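You operate a simulated robot arm through the tools that you are given. There is no shell and no other tool. Be economical: measure what you need, move in short steps, check, and stop when the job is done.

You are at the controls of a simulated robot arm. One attempt, no reset.

Task
Put the socks from the counter into the divided tray in pairs; leave the odd yellow one.
Fine: both grey socks in the yellow cell, both striped socks in the blue cell.

The check looks at the end state, three seconds after you hand in, the way a careful person would. Anything else that was tipped, shoved, dropped, spilled or broken makes it a failure.

Robot
A 6-joint arm with a two-finger parallel gripper, fixed in place. Base frame: the origin is at the foot of the arm, x ahead of it, y to its left, z up; the work surface is at about z = 910. Units: mm, rad, N and s.
With the tool pointing down near the work surface it reaches from about 480 to 880 mm from the base axis. Its first joint turns from -2.007 to 2.007 rad. Payload 4.2 kg.
The TCP is the grasp point between the finger pads, 23 mm short of the fingertips. In the tool frame z runs along the fingers and y along their closing line. The gripper opens to 94 mm. The fingers are 38 mm wide and 10 mm thick; the gripper's body (54 by 96 mm) begins 39 mm behind the TCP.
Orientation is that of the tool frame in the base frame, as [roll, pitch, yaw] about the fixed x, y, z axes, in that order (R = Rz(yaw) Ry(pitch) Rx(roll)). With the fingers straight down and closing along the base's y, the tool's x points along the base's -x, its y along +y and its z along -z.

Tools
- The arm moves only by the tool arm_command. Its argument "targets" is a list of rows, each a list of 7 numbers: the finger opening in mm, from 0 to 94, then the shift along the tool's x, y, z in units of 500 mm (1.0 is 500 mm), then the turn, a rotation vector about the tool's x, y, z in units of 45 degrees (1.0 is 45 degrees). In form: [[gripper, dx, dy, dz, ax, ay, az], ...]. A call has 1 to 20 rows; each row is the pose to reach, as a shift and turn from the pose commanded when the call began, along the tool's axes at that moment. A call with a number of a shift or a turn outside -1 to 1 is refused whole. A row lasts 0.2 s, in which the tool goes at most 50 mm and 0.15 rad; a call with a longer step from one row to the next is refused whole, and so is a gripper value outside its range. A pose out of reach is approached as far as the arm can. The call stops where the force on the tool passes 40 N (or 10 N more than at its start, if that is more) or the arm is blocked; 0.2 s more then pass. The fingers move at their own pace (about 108 mm/s each) and stop on an object; they squeeze with about 45 N. The grip force told is the motor's: it shows also when the fingers shut on nothing. Time passes only in rows, and 0.2 s behind the last, so rows that repeat a pose let the fingers close. The reply holds the time, the measured pose of the TCP, the force on the tool along the base axes, the opening and the grip force, in the units named above and with some noise, and new pictures: "views" is both (left out), scene, wrist or none.
- Cameras (640 x 400 px; columns grow to the right, rows downward): "scene" is fixed at [220.5, -501.3, 1488.9]; the picture's right is [0.90, -0.43, 0.00], its down [-0.23, -0.47, -0.85] and it looks along [0.37, 0.77, -0.52] (base axes); focal length 342 px, centre (320, 200). "wrist" rides on the gripper at [-39, 0, -44] in the tool frame; the picture's right is [0.00, -1.00, 0.00], its down [0.97, 0.00, -0.24] and it looks along [0.24, 0.00, 0.97] (tool axes); focal length 218 px, centre (320, 200). There is no depth. A picture from a camera that has moved, and an enlarged one, comes with that camera's place and axes in the base frame and with its lens.
- raise_lower(by): slides the trunk up (or, below 0, down) by that many mm; the arm rides with it, the base frame stays. It gives what a move gives, with no picture.
- close_up(camera, box): a new picture of the part [left, top, right, bottom] of that camera's present view, enlarged. The clock stands still meanwhile.
- hand_in(): hands the job in; it is judged then, once.

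Go step by step. Nothing tells you positions but the pictures and the camera data: compare them with the known pose of the tool, close in by small moves and look again before you grip or let go. The budget is 120 turns and 150 pictures, counting those below and the enlarged ones. Unless the task says otherwise, let go and move clear before handing in, and close with one line.

The tools are called after ">>>" as a command line: name --pt "numbers of a row" for each row, then --argument value for the rest, lists and objects as JSON in quotes. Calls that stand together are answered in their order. arm_command: Moves the arm, as the interface text tells. Its arguments: {"type":"object","properties":{"targets":{"type":"array","items":{"type":"array","items":{"type":"number"}}},"views":{"type":"string","enum":["both","scene","wrist","none"]}},"required":["targets"]} The other tools are called the same way: raise_lower (by) slides the trunk up or down; close_up (camera, box) takes an enlarged picture of a part of a camera's view; hand_in () hands the job in.

At the start:

```text
clock: 0.0
position: [494.3, 97.0, 1182.6]
tool_rot: [3.141, -0.001, 3.141]
ft_force: [-0.1, -0.5, 0.5]
finger_gap: 93.8
gripper_force: 0.0
trunk travel left (down, up): [-800.0, 190.0]
```

scene: 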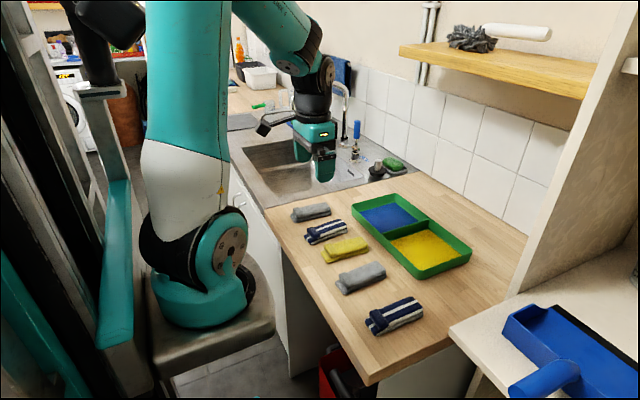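
wrist: 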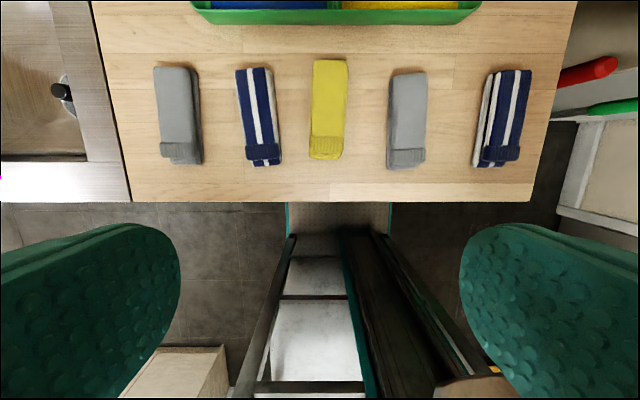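

The five socks lie in a row at about x=570, at y≈279 (grey), 178 (striped), 87 (yellow), -17 (grey) and -141 (striped). The tray is behind them, with the blue cell at larger y. I'll move forward for a better look at the tray.

>>> arm_command --pt "94 -0.09 0 0 0 0 0" --pt "94 -0.18 0 0 0 0 0" --pt "94 -0.27 0 0 0 0 0" --pt "94 -0.36 0 0 0 0 0" --pt "94 -0.36 0 0 0 0 0"

```text
clock: 1.2
position: [671.4, 99.2, 1182.2]
tool_rot: [3.141, 0.0, 3.141]
ft_force: [-0.2, 0.6, 1.0]
finger_gap: 94.1
gripper_force: 0.0
trunk travel left (down, up): [-800.0, 190.0]
camera wrist: at [713.4, 99.3, 1226.2], right [0.0, -1.0, 0.0], down [-0.97, 0.0, 0.24], along [-0.24, 0.0, -0.97], focal length 218 px, centre (320, 200)
```

scene: 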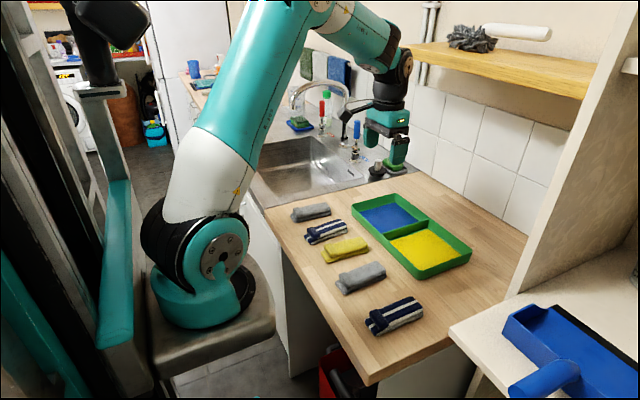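
wrist: 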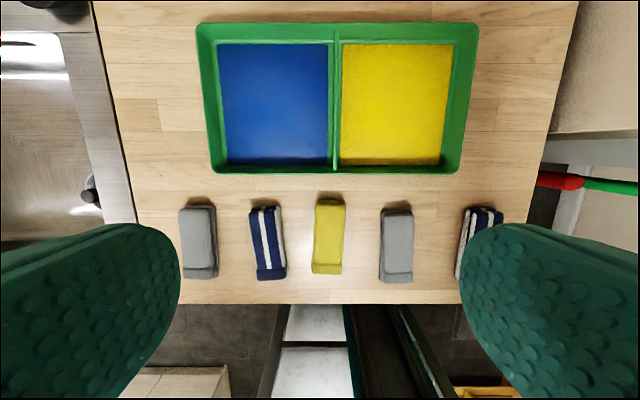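

The tray floor spans x≈687–838. Blue covers y≈89–229 and yellow y≈-70–71. I'll hover over the near grey sock at about (572, -14) and check the alignment.

>>> arm_command --pt "94 0.042 -0.045 0.056 0 0 0" --pt "94 0.084 -0.09 0.112 0 0 0" --pt "94 0.126 -0.135 0.168 0 0 0" --pt "94 0.168 -0.18 0.224 0 0 0" --pt "94 0.204 -0.222 0.28 0 0 0" --pt "94 0.204 -0.222 0.28 0 0 0"

```text
clock: 2.6
position: [568.1, -13.4, 1040.6]
tool_rot: [-3.141, 0.0, 3.141]
ft_force: [0.0, -0.1, -0.2]
finger_gap: 93.8
gripper_force: 0.2
trunk travel left (down, up): [-800.0, 190.0]
camera wrist: at [609.5, -13.0, 1084.4], right [0.0, -1.0, 0.0], down [-0.97, 0.0, 0.24], along [-0.24, 0.0, -0.97], focal length 218 px, centre (320, 200)
```

scene: 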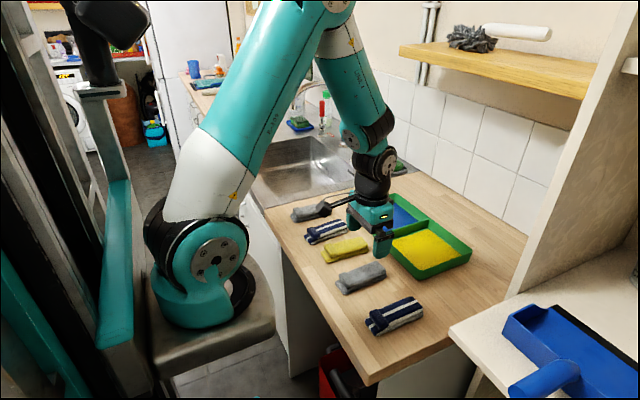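
wrist: 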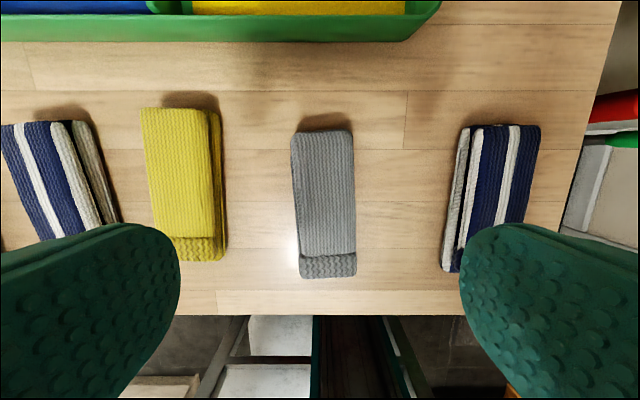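

The grey sock is centred under the gripper. I'll descend and grip it.

>>> arm_command --pt "94 0 -0.005 0.08 0 0 0" --pt "94 0 -0.005 0.15 0 0 0" --pt "94 0 -0.005 0.19 0 0 0" --pt "94 0 -0.005 0.204 0 0 0" --pt "94 0 -0.005 0.204 0 0 0" --pt "0 0 -0.005 0.204 0 0 0" --pt "0 0 -0.005 0.204 0 0 0" --pt "0 0 -0.005 0.204 0 0 0"

```text
clock: 4.4
position: [570.5, -14.1, 938.5]
tool_rot: [3.141, 0.0, 3.141]
ft_force: [-1.4, 0.1, 0.2]
finger_gap: 43.5
gripper_force: 45.0
trunk travel left (down, up): [-800.0, 190.0]
camera wrist: at [611.1, -14.5, 983.0], right [0.0, -1.0, 0.0], down [-0.97, 0.0, 0.24], along [-0.24, 0.0, -0.97], focal length 218 px, centre (320, 200)
```

scene: 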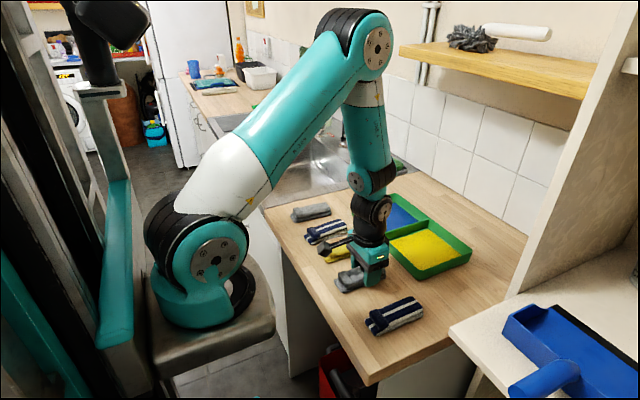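
wrist: 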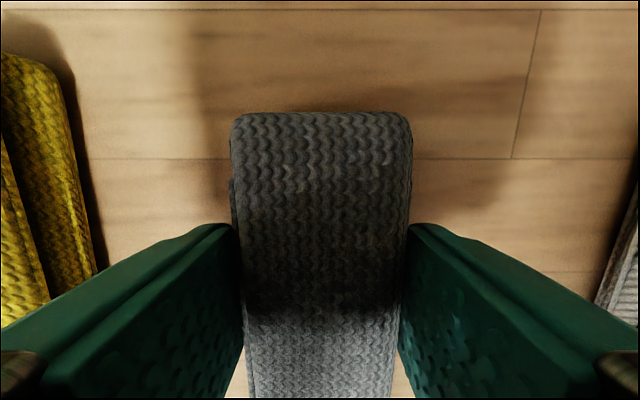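

The grey sock is held, with a gap of 43.5 mm. I'll lift it and carry it over the right part of the yellow cell.

>>> arm_command --pt "0 0 0 -0.09 0 0 0" --pt "0 0 0 -0.18 0 0 0" --pt "0 -0.08 -0.006 -0.2 0 0 0" --pt "0 -0.16 -0.012 -0.2 0 0 0" --pt "0 -0.24 -0.018 -0.2 0 0 0" --pt "0 -0.32 -0.024 -0.2 0 0 0" --pt "0 -0.38 -0.028 -0.2 0 0 0" --pt "0 -0.38 -0.028 -0.2 0 0 0"

```text
clock: 6.2
position: [759.6, -28.4, 1040.1]
tool_rot: [-3.141, 0.0, -3.141]
ft_force: [-0.5, 0.7, -0.4]
finger_gap: 43.4
gripper_force: 45.0
trunk travel left (down, up): [-800.0, 190.0]
camera wrist: at [800.5, -29.1, 1083.4], right [0.0, -1.0, 0.0], down [-0.97, 0.0, 0.24], along [-0.24, 0.0, -0.97], focal length 218 px, centre (320, 200)
```

scene: 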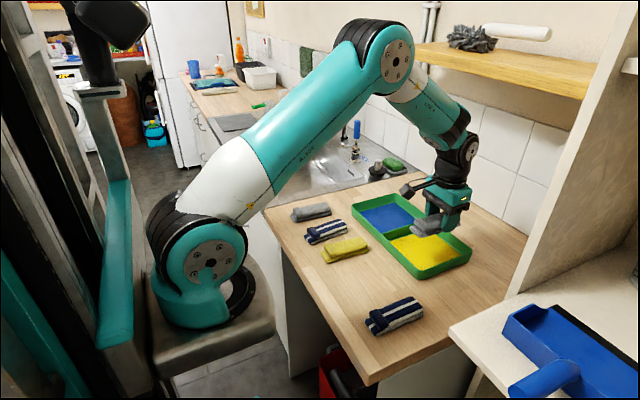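
wrist: 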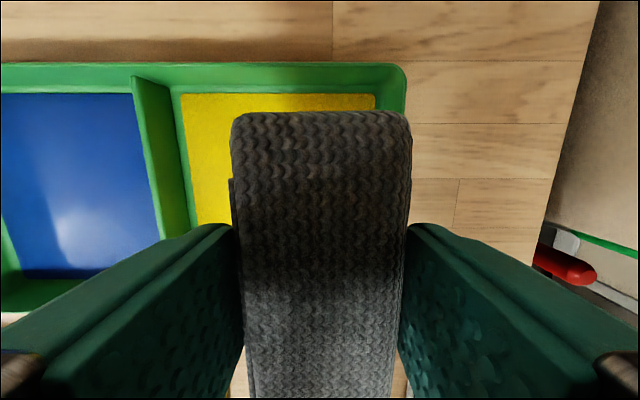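

The cell limits are confirmed at y -69 to 72. I'll lower the sock, open slightly, and lift away.

>>> arm_command --pt "0 0 0.002 0.09 0 0 0" --pt "0 0 0.002 0.15 0 0 0" --pt "0 0 0.002 0.187 0 0 0" --pt "0 0 0.002 0.187 0 0 0" --pt "52 0 0.002 0.187 0 0 0" --pt "52 0 0.002 0.187 0 0 0" --pt "52 0 0.002 0.15 0 0 0" --pt "52 0 0.002 0.08 0 0 0" --pt "52 0 0.002 0 0 0 0" --pt "52 0 0.002 -0.06 0 0 0"

```text
clock: 8.4
position: [759.4, -28.1, 1069.9]
tool_rot: [-3.141, 0.0, -3.141]
ft_force: [1.1, 0.3, -0.7]
finger_gap: 52.1
gripper_force: 0.1
trunk travel left (down, up): [-800.0, 190.0]
camera wrist: at [799.5, -29.5, 1114.1], right [0.0, -1.0, 0.0], down [-0.97, 0.0, 0.24], along [-0.24, 0.0, -0.97], focal length 218 px, centre (320, 200)
```

scene: 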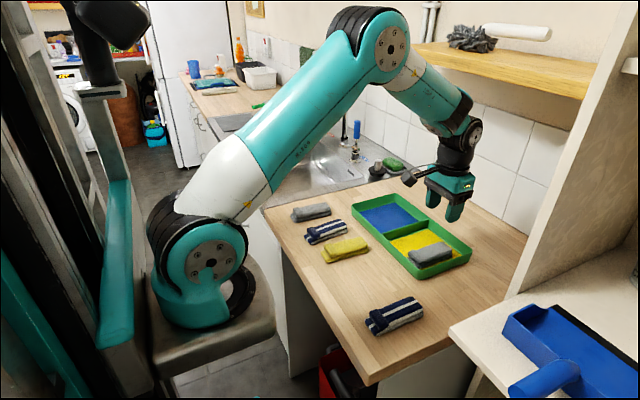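
wrist: 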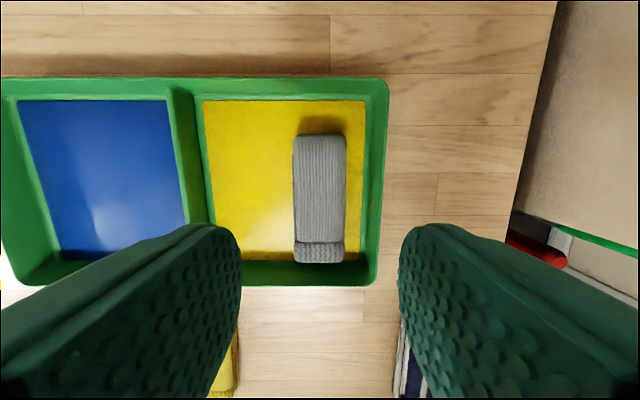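

The first grey sock is in place. Next I'll go over the other grey sock at about (573, 278).

>>> arm_command --pt "94 0.042 0.068 0.006 0 0 0" --pt "94 0.084 0.136 0.012 0 0 0" --pt "94 0.126 0.205 0.018 0 0 0" --pt "94 0.168 0.273 0.024 0 0 0" --pt "94 0.21 0.341 0.03 0 0 0" --pt "94 0.252 0.41 0.036 0 0 0" --pt "94 0.294 0.478 0.042 0 0 0" --pt "94 0.336 0.546 0.05 0 0 0" --pt "94 0.378 0.615 0.06 0 0 0" --pt "94 0.378 0.615 0.06 0 0 0" --views "wrist"

```text
clock: 10.6
position: [572.7, 280.9, 1040.7]
tool_rot: [-3.141, 0.001, 3.141]
ft_force: [-0.8, 0.4, 0.3]
finger_gap: 94.0
gripper_force: 0.1
trunk travel left (down, up): [-800.0, 190.0]
camera wrist: at [613.0, 279.9, 1083.9], right [0.0, -1.0, 0.0], down [-0.97, 0.0, 0.24], along [-0.24, 0.0, -0.97], focal length 218 px, centre (320, 200)
```

wrist: 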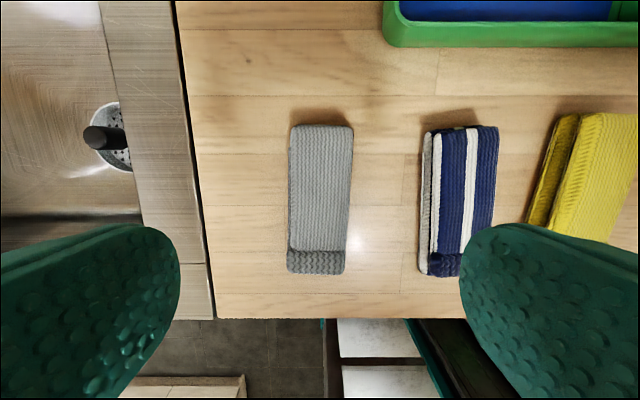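

This one is centred too. I'll descend and grip.

>>> arm_command --pt "94 0 0 0.08 0 0 0" --pt "94 0 0 0.15 0 0 0" --pt "94 0 0 0.19 0 0 0" --pt "94 0 0 0.204 0 0 0" --pt "94 0 0 0.204 0 0 0" --pt "0 0 0 0.204 0 0 0" --pt "0 0 0 0.204 0 0 0" --pt "0 0 0 0.204 0 0 0" --pt "0 0 0 0.11 0 0 0" --pt "0 0 0 0.02 0 0 0" --pt "0 0 0 0 0 0 0" --views "scene"

```text
clock: 13.0
position: [572.3, 279.0, 1042.9]
tool_rot: [3.141, -0.001, 3.141]
ft_force: [-0.2, -0.9, 0.1]
finger_gap: 44.1
gripper_force: 44.6
trunk travel left (down, up): [-800.0, 190.0]
```

scene: 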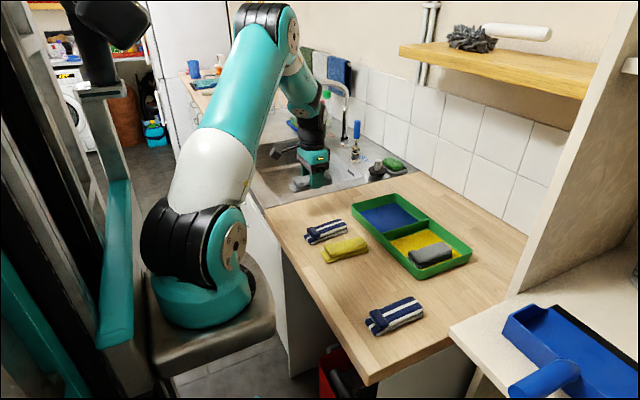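

I have the second grey sock. I'll carry it to the left part of the yellow cell at (762, 33).

>>> arm_command --pt "0 -0.047 -0.061 0 0 0 0" --pt "0 -0.094 -0.122 0 0 0 0" --pt "0 -0.141 -0.184 0 0 0 0" --pt "0 -0.189 -0.245 0 0 0 0" --pt "0 -0.236 -0.306 0 0 0 0" --pt "0 -0.283 -0.367 0 0 0 0" --pt "0 -0.33 -0.429 0 0 0 0" --pt "0 -0.378 -0.49 0 0 0 0" --pt "0 -0.378 -0.49 0 0 0 0"

```text
clock: 15.0
position: [761.5, 33.4, 1043.3]
tool_rot: [-3.141, 0.0, 3.141]
ft_force: [-0.6, -0.2, -1.2]
finger_gap: 44.1
gripper_force: 44.9
trunk travel left (down, up): [-800.0, 190.0]
camera wrist: at [802.5, 32.5, 1085.9], right [0.0, -1.0, 0.0], down [-0.97, 0.0, 0.24], along [-0.24, 0.0, -0.97], focal length 218 px, centre (320, 200)
```

scene: 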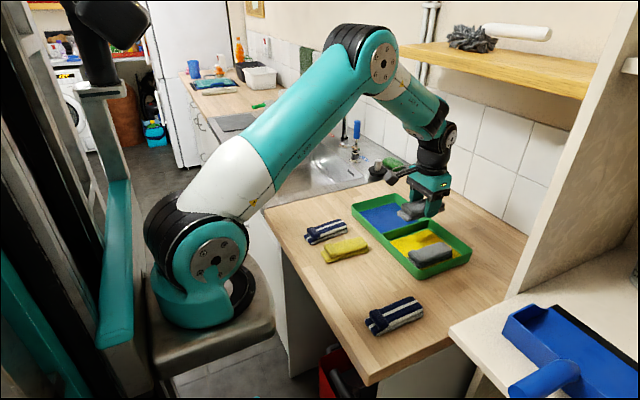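
wrist: 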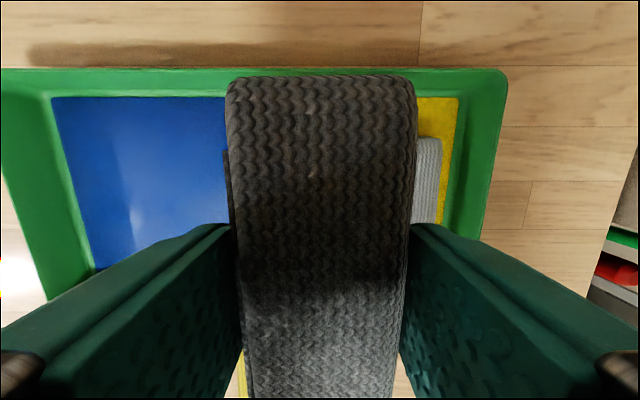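

It's aligned and its far end is well inside the cell. I'll lower, release, and lift.

>>> arm_command --pt "0 0 0 0.09 0 0 0" --pt "0 0 0 0.15 0 0 0" --pt "0 0 0 0.187 0 0 0" --pt "0 0 0 0.187 0 0 0" --pt "51 0 0 0.187 0 0 0" --pt "51 0 0 0.187 0 0 0" --pt "51 0 0 0.15 0 0 0" --pt "51 0 0 0.08 0 0 0" --pt "51 0 0 0 0 0 0" --pt "51 0 0 -0.06 0 0 0"

```text
clock: 17.2
position: [760.6, 33.1, 1071.1]
tool_rot: [-3.142, 0.0, 3.141]
ft_force: [0.6, -1.0, 0.4]
finger_gap: 50.7
gripper_force: 0.0
trunk travel left (down, up): [-800.0, 190.0]
camera wrist: at [801.6, 33.5, 1114.6], right [0.0, -1.0, 0.0], down [-0.97, 0.0, 0.24], along [-0.24, 0.0, -0.97], focal length 218 px, centre (320, 200)
```

scene: 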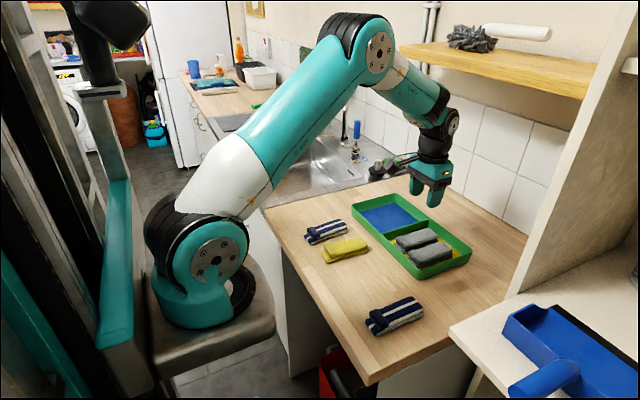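
wrist: 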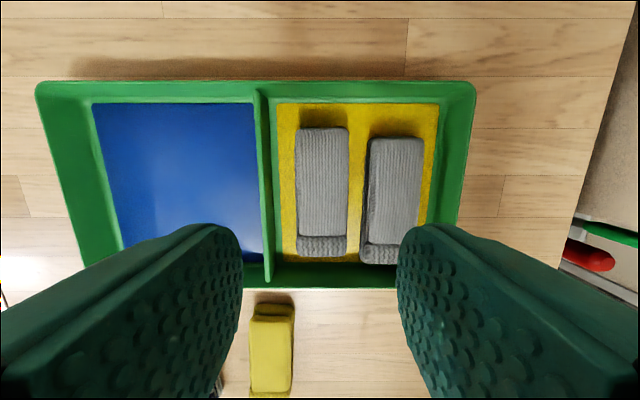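

Both grey socks lie side by side in the yellow cell. Next is the striped sock at about (574, 177).

>>> arm_command --pt "94 0.063 0.048 0.005 0 0 0" --pt "94 0.125 0.096 0.01 0 0 0" --pt "94 0.188 0.144 0.02 0 0 0" --pt "94 0.25 0.192 0.03 0 0 0" --pt "94 0.313 0.24 0.045 0 0 0" --pt "94 0.376 0.288 0.06 0 0 0" --pt "94 0.376 0.288 0.06 0 0 0" --views "wrist"

```text
clock: 18.8
position: [574.8, 177.4, 1039.5]
tool_rot: [-3.142, -0.001, -3.14]
ft_force: [0.7, -0.1, -0.1]
finger_gap: 93.8
gripper_force: 0.0
trunk travel left (down, up): [-800.0, 190.0]
camera wrist: at [615.0, 178.0, 1083.8], right [0.0, -1.0, 0.0], down [-0.97, 0.0, 0.24], along [-0.24, 0.0, -0.97], focal length 218 px, centre (320, 200)
```

wrist: 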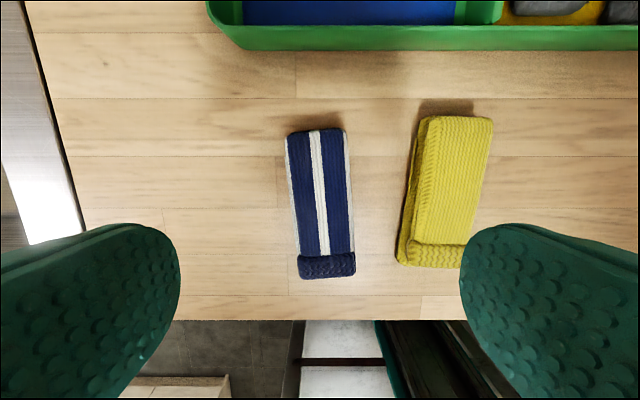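

The sock is tilted by about 0.08 rad. I'll turn to match, descend with a narrower opening to stay clear of the yellow sock, grip, lift and turn back.

>>> arm_command --pt "80 0 0 0.08 0 0 -0.1" --pt "80 0 0 0.15 0 0 -0.1" --pt "80 0 0 0.19 0 0 -0.1" --pt "80 0 0 0.204 0 0 -0.1" --pt "80 0 0 0.204 0 0 -0.1" --pt "0 0 0 0.204 0 0 -0.1" --pt "0 0 0 0.204 0 0 -0.1" --pt "0 0 0 0.204 0 0 -0.1" --pt "0 0 0 0.11 0 0 -0.1" --pt "0 0 0 0.02 0 0 0" --pt "0 0 0 0 0 0 0"

```text
clock: 21.2
position: [573.3, 177.8, 1039.5]
tool_rot: [3.14, 0.0, 3.141]
ft_force: [0.3, 0.1, -0.2]
finger_gap: 43.5
gripper_force: 44.9
trunk travel left (down, up): [-800.0, 190.0]
camera wrist: at [613.7, 177.2, 1083.6], right [0.0, -1.0, 0.0], down [-0.97, 0.0, 0.24], along [-0.24, 0.0, -0.97], focal length 218 px, centre (320, 200)
```

scene: 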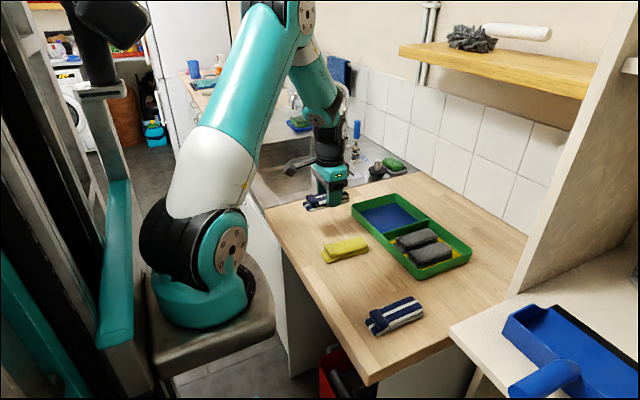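
wrist: 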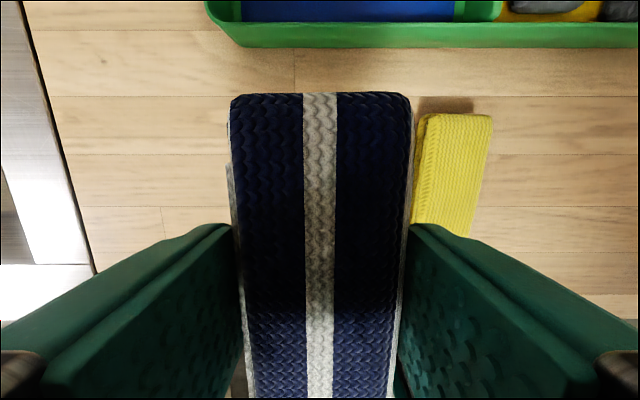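

It's held straight. I'll carry it to the left part of the blue cell at (762, 190), lower it and release, as before.

>>> arm_command --pt "0 -0.075 0.005 0 0 0 0" --pt "0 -0.15 0.01 0 0 0 0" --pt "0 -0.226 0.016 0 0 0 0" --pt "0 -0.301 0.021 0 0 0 0" --pt "0 -0.376 0.026 0 0 0 0" --pt "0 -0.376 0.026 0 0 0 0" --pt "0 -0.376 0.026 0 0 0 0" --pt "0 -0.376 0.026 0.09 0 0 0" --pt "0 -0.376 0.026 0.15 0 0 0" --pt "0 -0.376 0.026 0.187 0 0 0" --pt "0 -0.376 0.026 0.187 0 0 0" --pt "51 -0.376 0.026 0.187 0 0 0" --pt "51 -0.376 0.026 0.187 0 0 0" --pt "51 -0.376 0.026 0.15 0 0 0" --pt "51 -0.376 0.026 0.08 0 0 0" --pt "51 -0.376 0.026 0 0 0 0" --pt "51 -0.376 0.026 -0.06 0 0 0"

```text
clock: 24.8
position: [760.4, 189.2, 1071.1]
tool_rot: [-3.142, -0.003, -3.141]
ft_force: [-0.1, 0.7, -0.9]
finger_gap: 51.2
gripper_force: 0.1
trunk travel left (down, up): [-800.0, 190.0]
camera wrist: at [801.7, 190.5, 1114.6], right [0.0, -1.0, 0.0], down [-0.97, 0.0, 0.24], along [-0.24, 0.0, -0.97], focal length 218 px, centre (320, 200)
```

scene: 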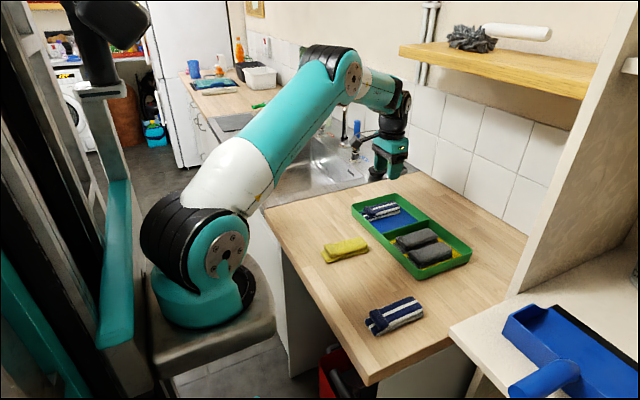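
wrist: 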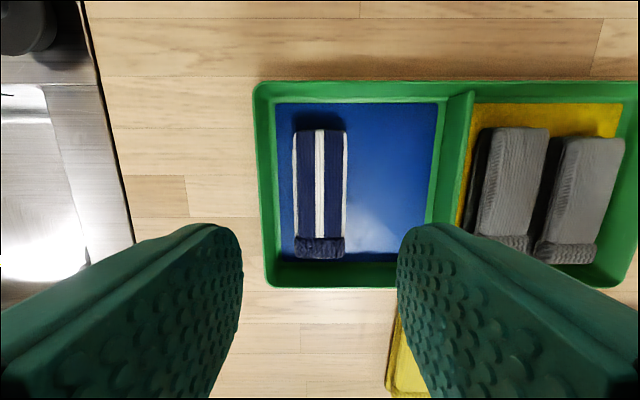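

The first striped sock is in the blue cell. Now the last one, at about (572, -140).

>>> arm_command --pt "94 0.042 -0.073 0 0 0 0" --pt "94 0.084 -0.147 0 0 0 0" --pt "94 0.127 -0.22 0 0 0 0" --pt "94 0.169 -0.293 0 0 0 0" --pt "94 0.211 -0.367 0.01 0 0 0" --pt "94 0.253 -0.44 0.02 0 0 0" --pt "94 0.296 -0.513 0.03 0 0 0" --pt "94 0.338 -0.587 0.045 0 0 0" --pt "94 0.38 -0.66 0.06 0 0 0" --pt "94 0.38 -0.66 0.06 0 0 0" --views "wrist"

```text
clock: 27.0
position: [570.0, -140.5, 1040.6]
tool_rot: [3.141, -0.001, 3.14]
ft_force: [1.4, -0.9, 0.5]
finger_gap: 93.8
gripper_force: 0.1
trunk travel left (down, up): [-800.0, 190.0]
camera wrist: at [611.3, -141.3, 1082.4], right [0.0, -1.0, 0.0], down [-0.97, 0.0, 0.24], along [-0.24, 0.0, -0.97], focal length 218 px, centre (320, 200)
```

wrist: 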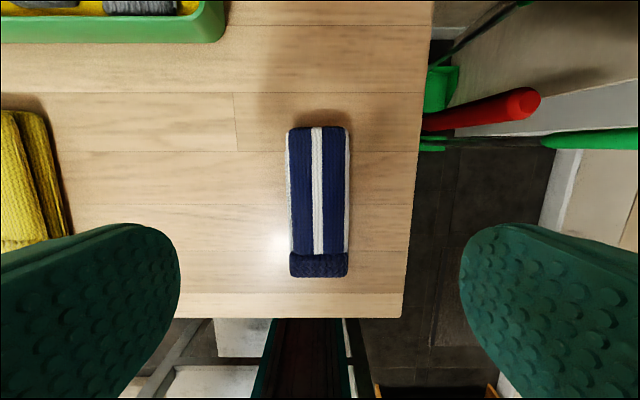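

Centred and straight. I'll descend, grip and lift.

>>> arm_command --pt "80 0 0 0.08 0 0 0" --pt "80 0 0 0.15 0 0 0" --pt "80 0 0 0.19 0 0 0" --pt "80 0 0 0.204 0 0 0" --pt "80 0 0 0.204 0 0 0" --pt "0 0 0 0.204 0 0 0" --pt "0 0 0 0.204 0 0 0" --pt "0 0 0 0.204 0 0 0" --pt "0 0 0 0.11 0 0 0" --pt "0 0 0 0.02 0 0 0" --pt "0 0 0 0 0 0 0"

```text
clock: 29.4
position: [572.6, -138.5, 1041.4]
tool_rot: [-3.14, 0.001, -3.14]
ft_force: [0.5, 0.5, -0.5]
finger_gap: 43.4
gripper_force: 44.4
trunk travel left (down, up): [-800.0, 190.0]
camera wrist: at [613.7, -138.8, 1083.9], right [0.0, -1.0, 0.0], down [-0.97, 0.0, 0.24], along [-0.24, 0.0, -0.97], focal length 218 px, centre (320, 200)
```

scene: 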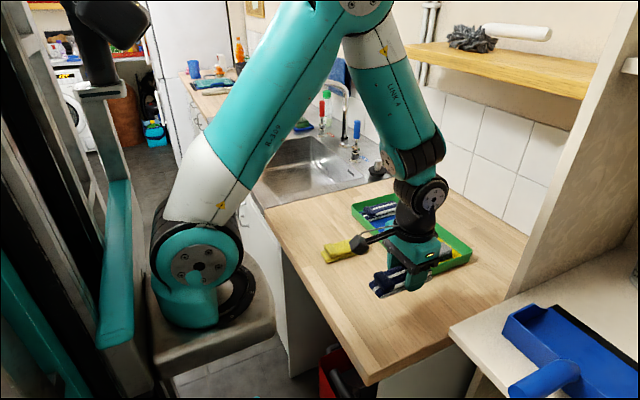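
wrist: 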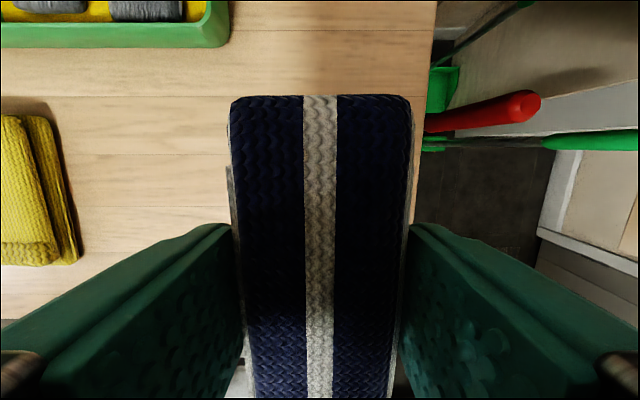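

It's held. I'll carry it to the right part of the blue cell at (762, 128) and check before lowering.

>>> arm_command --pt "0 -0.047 0.067 0 0 0 0" --pt "0 -0.095 0.134 0 0 0 0" --pt "0 -0.142 0.201 0 0 0 0" --pt "0 -0.19 0.268 0 0 0 0" --pt "0 -0.237 0.335 0 0 0 0" --pt "0 -0.285 0.402 0 0 0 0" --pt "0 -0.332 0.469 0 0 0 0" --pt "0 -0.38 0.536 0 0 0 0" --pt "0 -0.38 0.536 0 0 0 0" --views "wrist"

```text
clock: 31.4
position: [762.9, 129.0, 1039.8]
tool_rot: [-3.141, 0.0, -3.141]
ft_force: [0.1, -0.6, -1.1]
finger_gap: 43.5
gripper_force: 45.0
trunk travel left (down, up): [-800.0, 190.0]
camera wrist: at [803.2, 128.5, 1083.8], right [0.0, -1.0, 0.0], down [-0.97, 0.0, 0.24], along [-0.24, 0.0, -0.97], focal length 218 px, centre (320, 200)
```

wrist: 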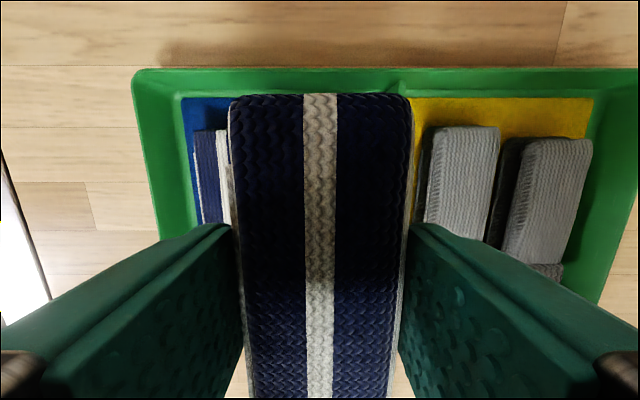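

Aligned. I'll lower, release, and lift well clear.

>>> arm_command --pt "0 0 0 0.09 0 0 0" --pt "0 0 0 0.15 0 0 0" --pt "0 0 0 0.187 0 0 0" --pt "0 0 0 0.187 0 0 0" --pt "51 0 0 0.187 0 0 0" --pt "51 0 0 0.187 0 0 0" --pt "51 0 0 0.15 0 0 0" --pt "51 0 0 0.08 0 0 0" --pt "51 0 0 0 0 0 0" --pt "51 0 0 -0.08 0 0 0" --pt "51 0 0 -0.16 0 0 0" --pt "51 0.08 0 -0.2 0 0 0"

```text
clock: 34.0
position: [722.3, 127.9, 1137.7]
tool_rot: [-3.141, -0.002, -3.141]
ft_force: [1.1, -0.8, -1.0]
finger_gap: 50.9
gripper_force: 0.0
trunk travel left (down, up): [-800.0, 190.0]
camera wrist: at [763.1, 128.3, 1181.7], right [0.0, -1.0, 0.0], down [-0.97, 0.0, 0.24], along [-0.24, 0.0, -0.97], focal length 218 px, centre (320, 200)
```

scene: 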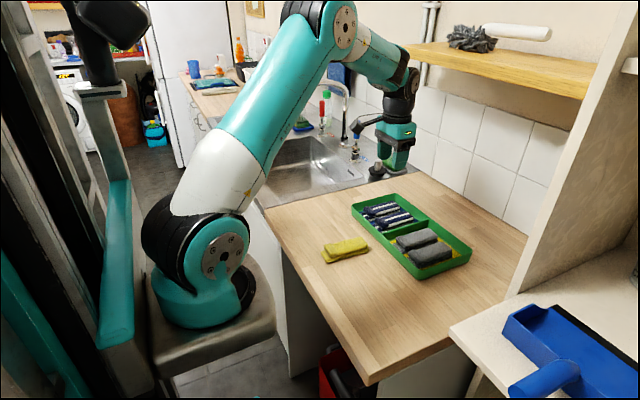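
wrist: 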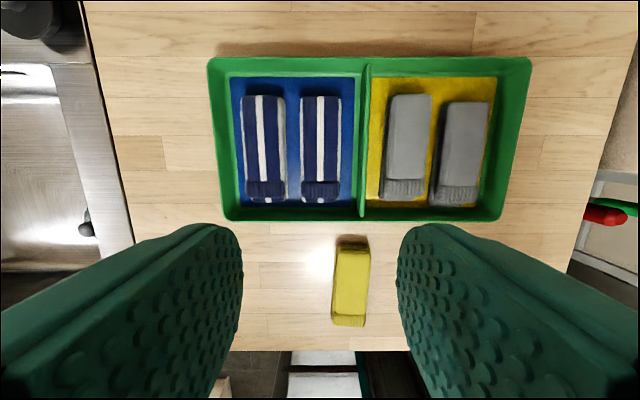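

Both pairs lie flat in their cells, the yellow sock hasn't moved, and the gripper is clear, so I'm handing in.

>>> hand_in

```text
The job is handed in.
```

Both grey socks are in the yellow cell, both striped socks are in the blue cell, and the odd yellow sock is still on the counter.
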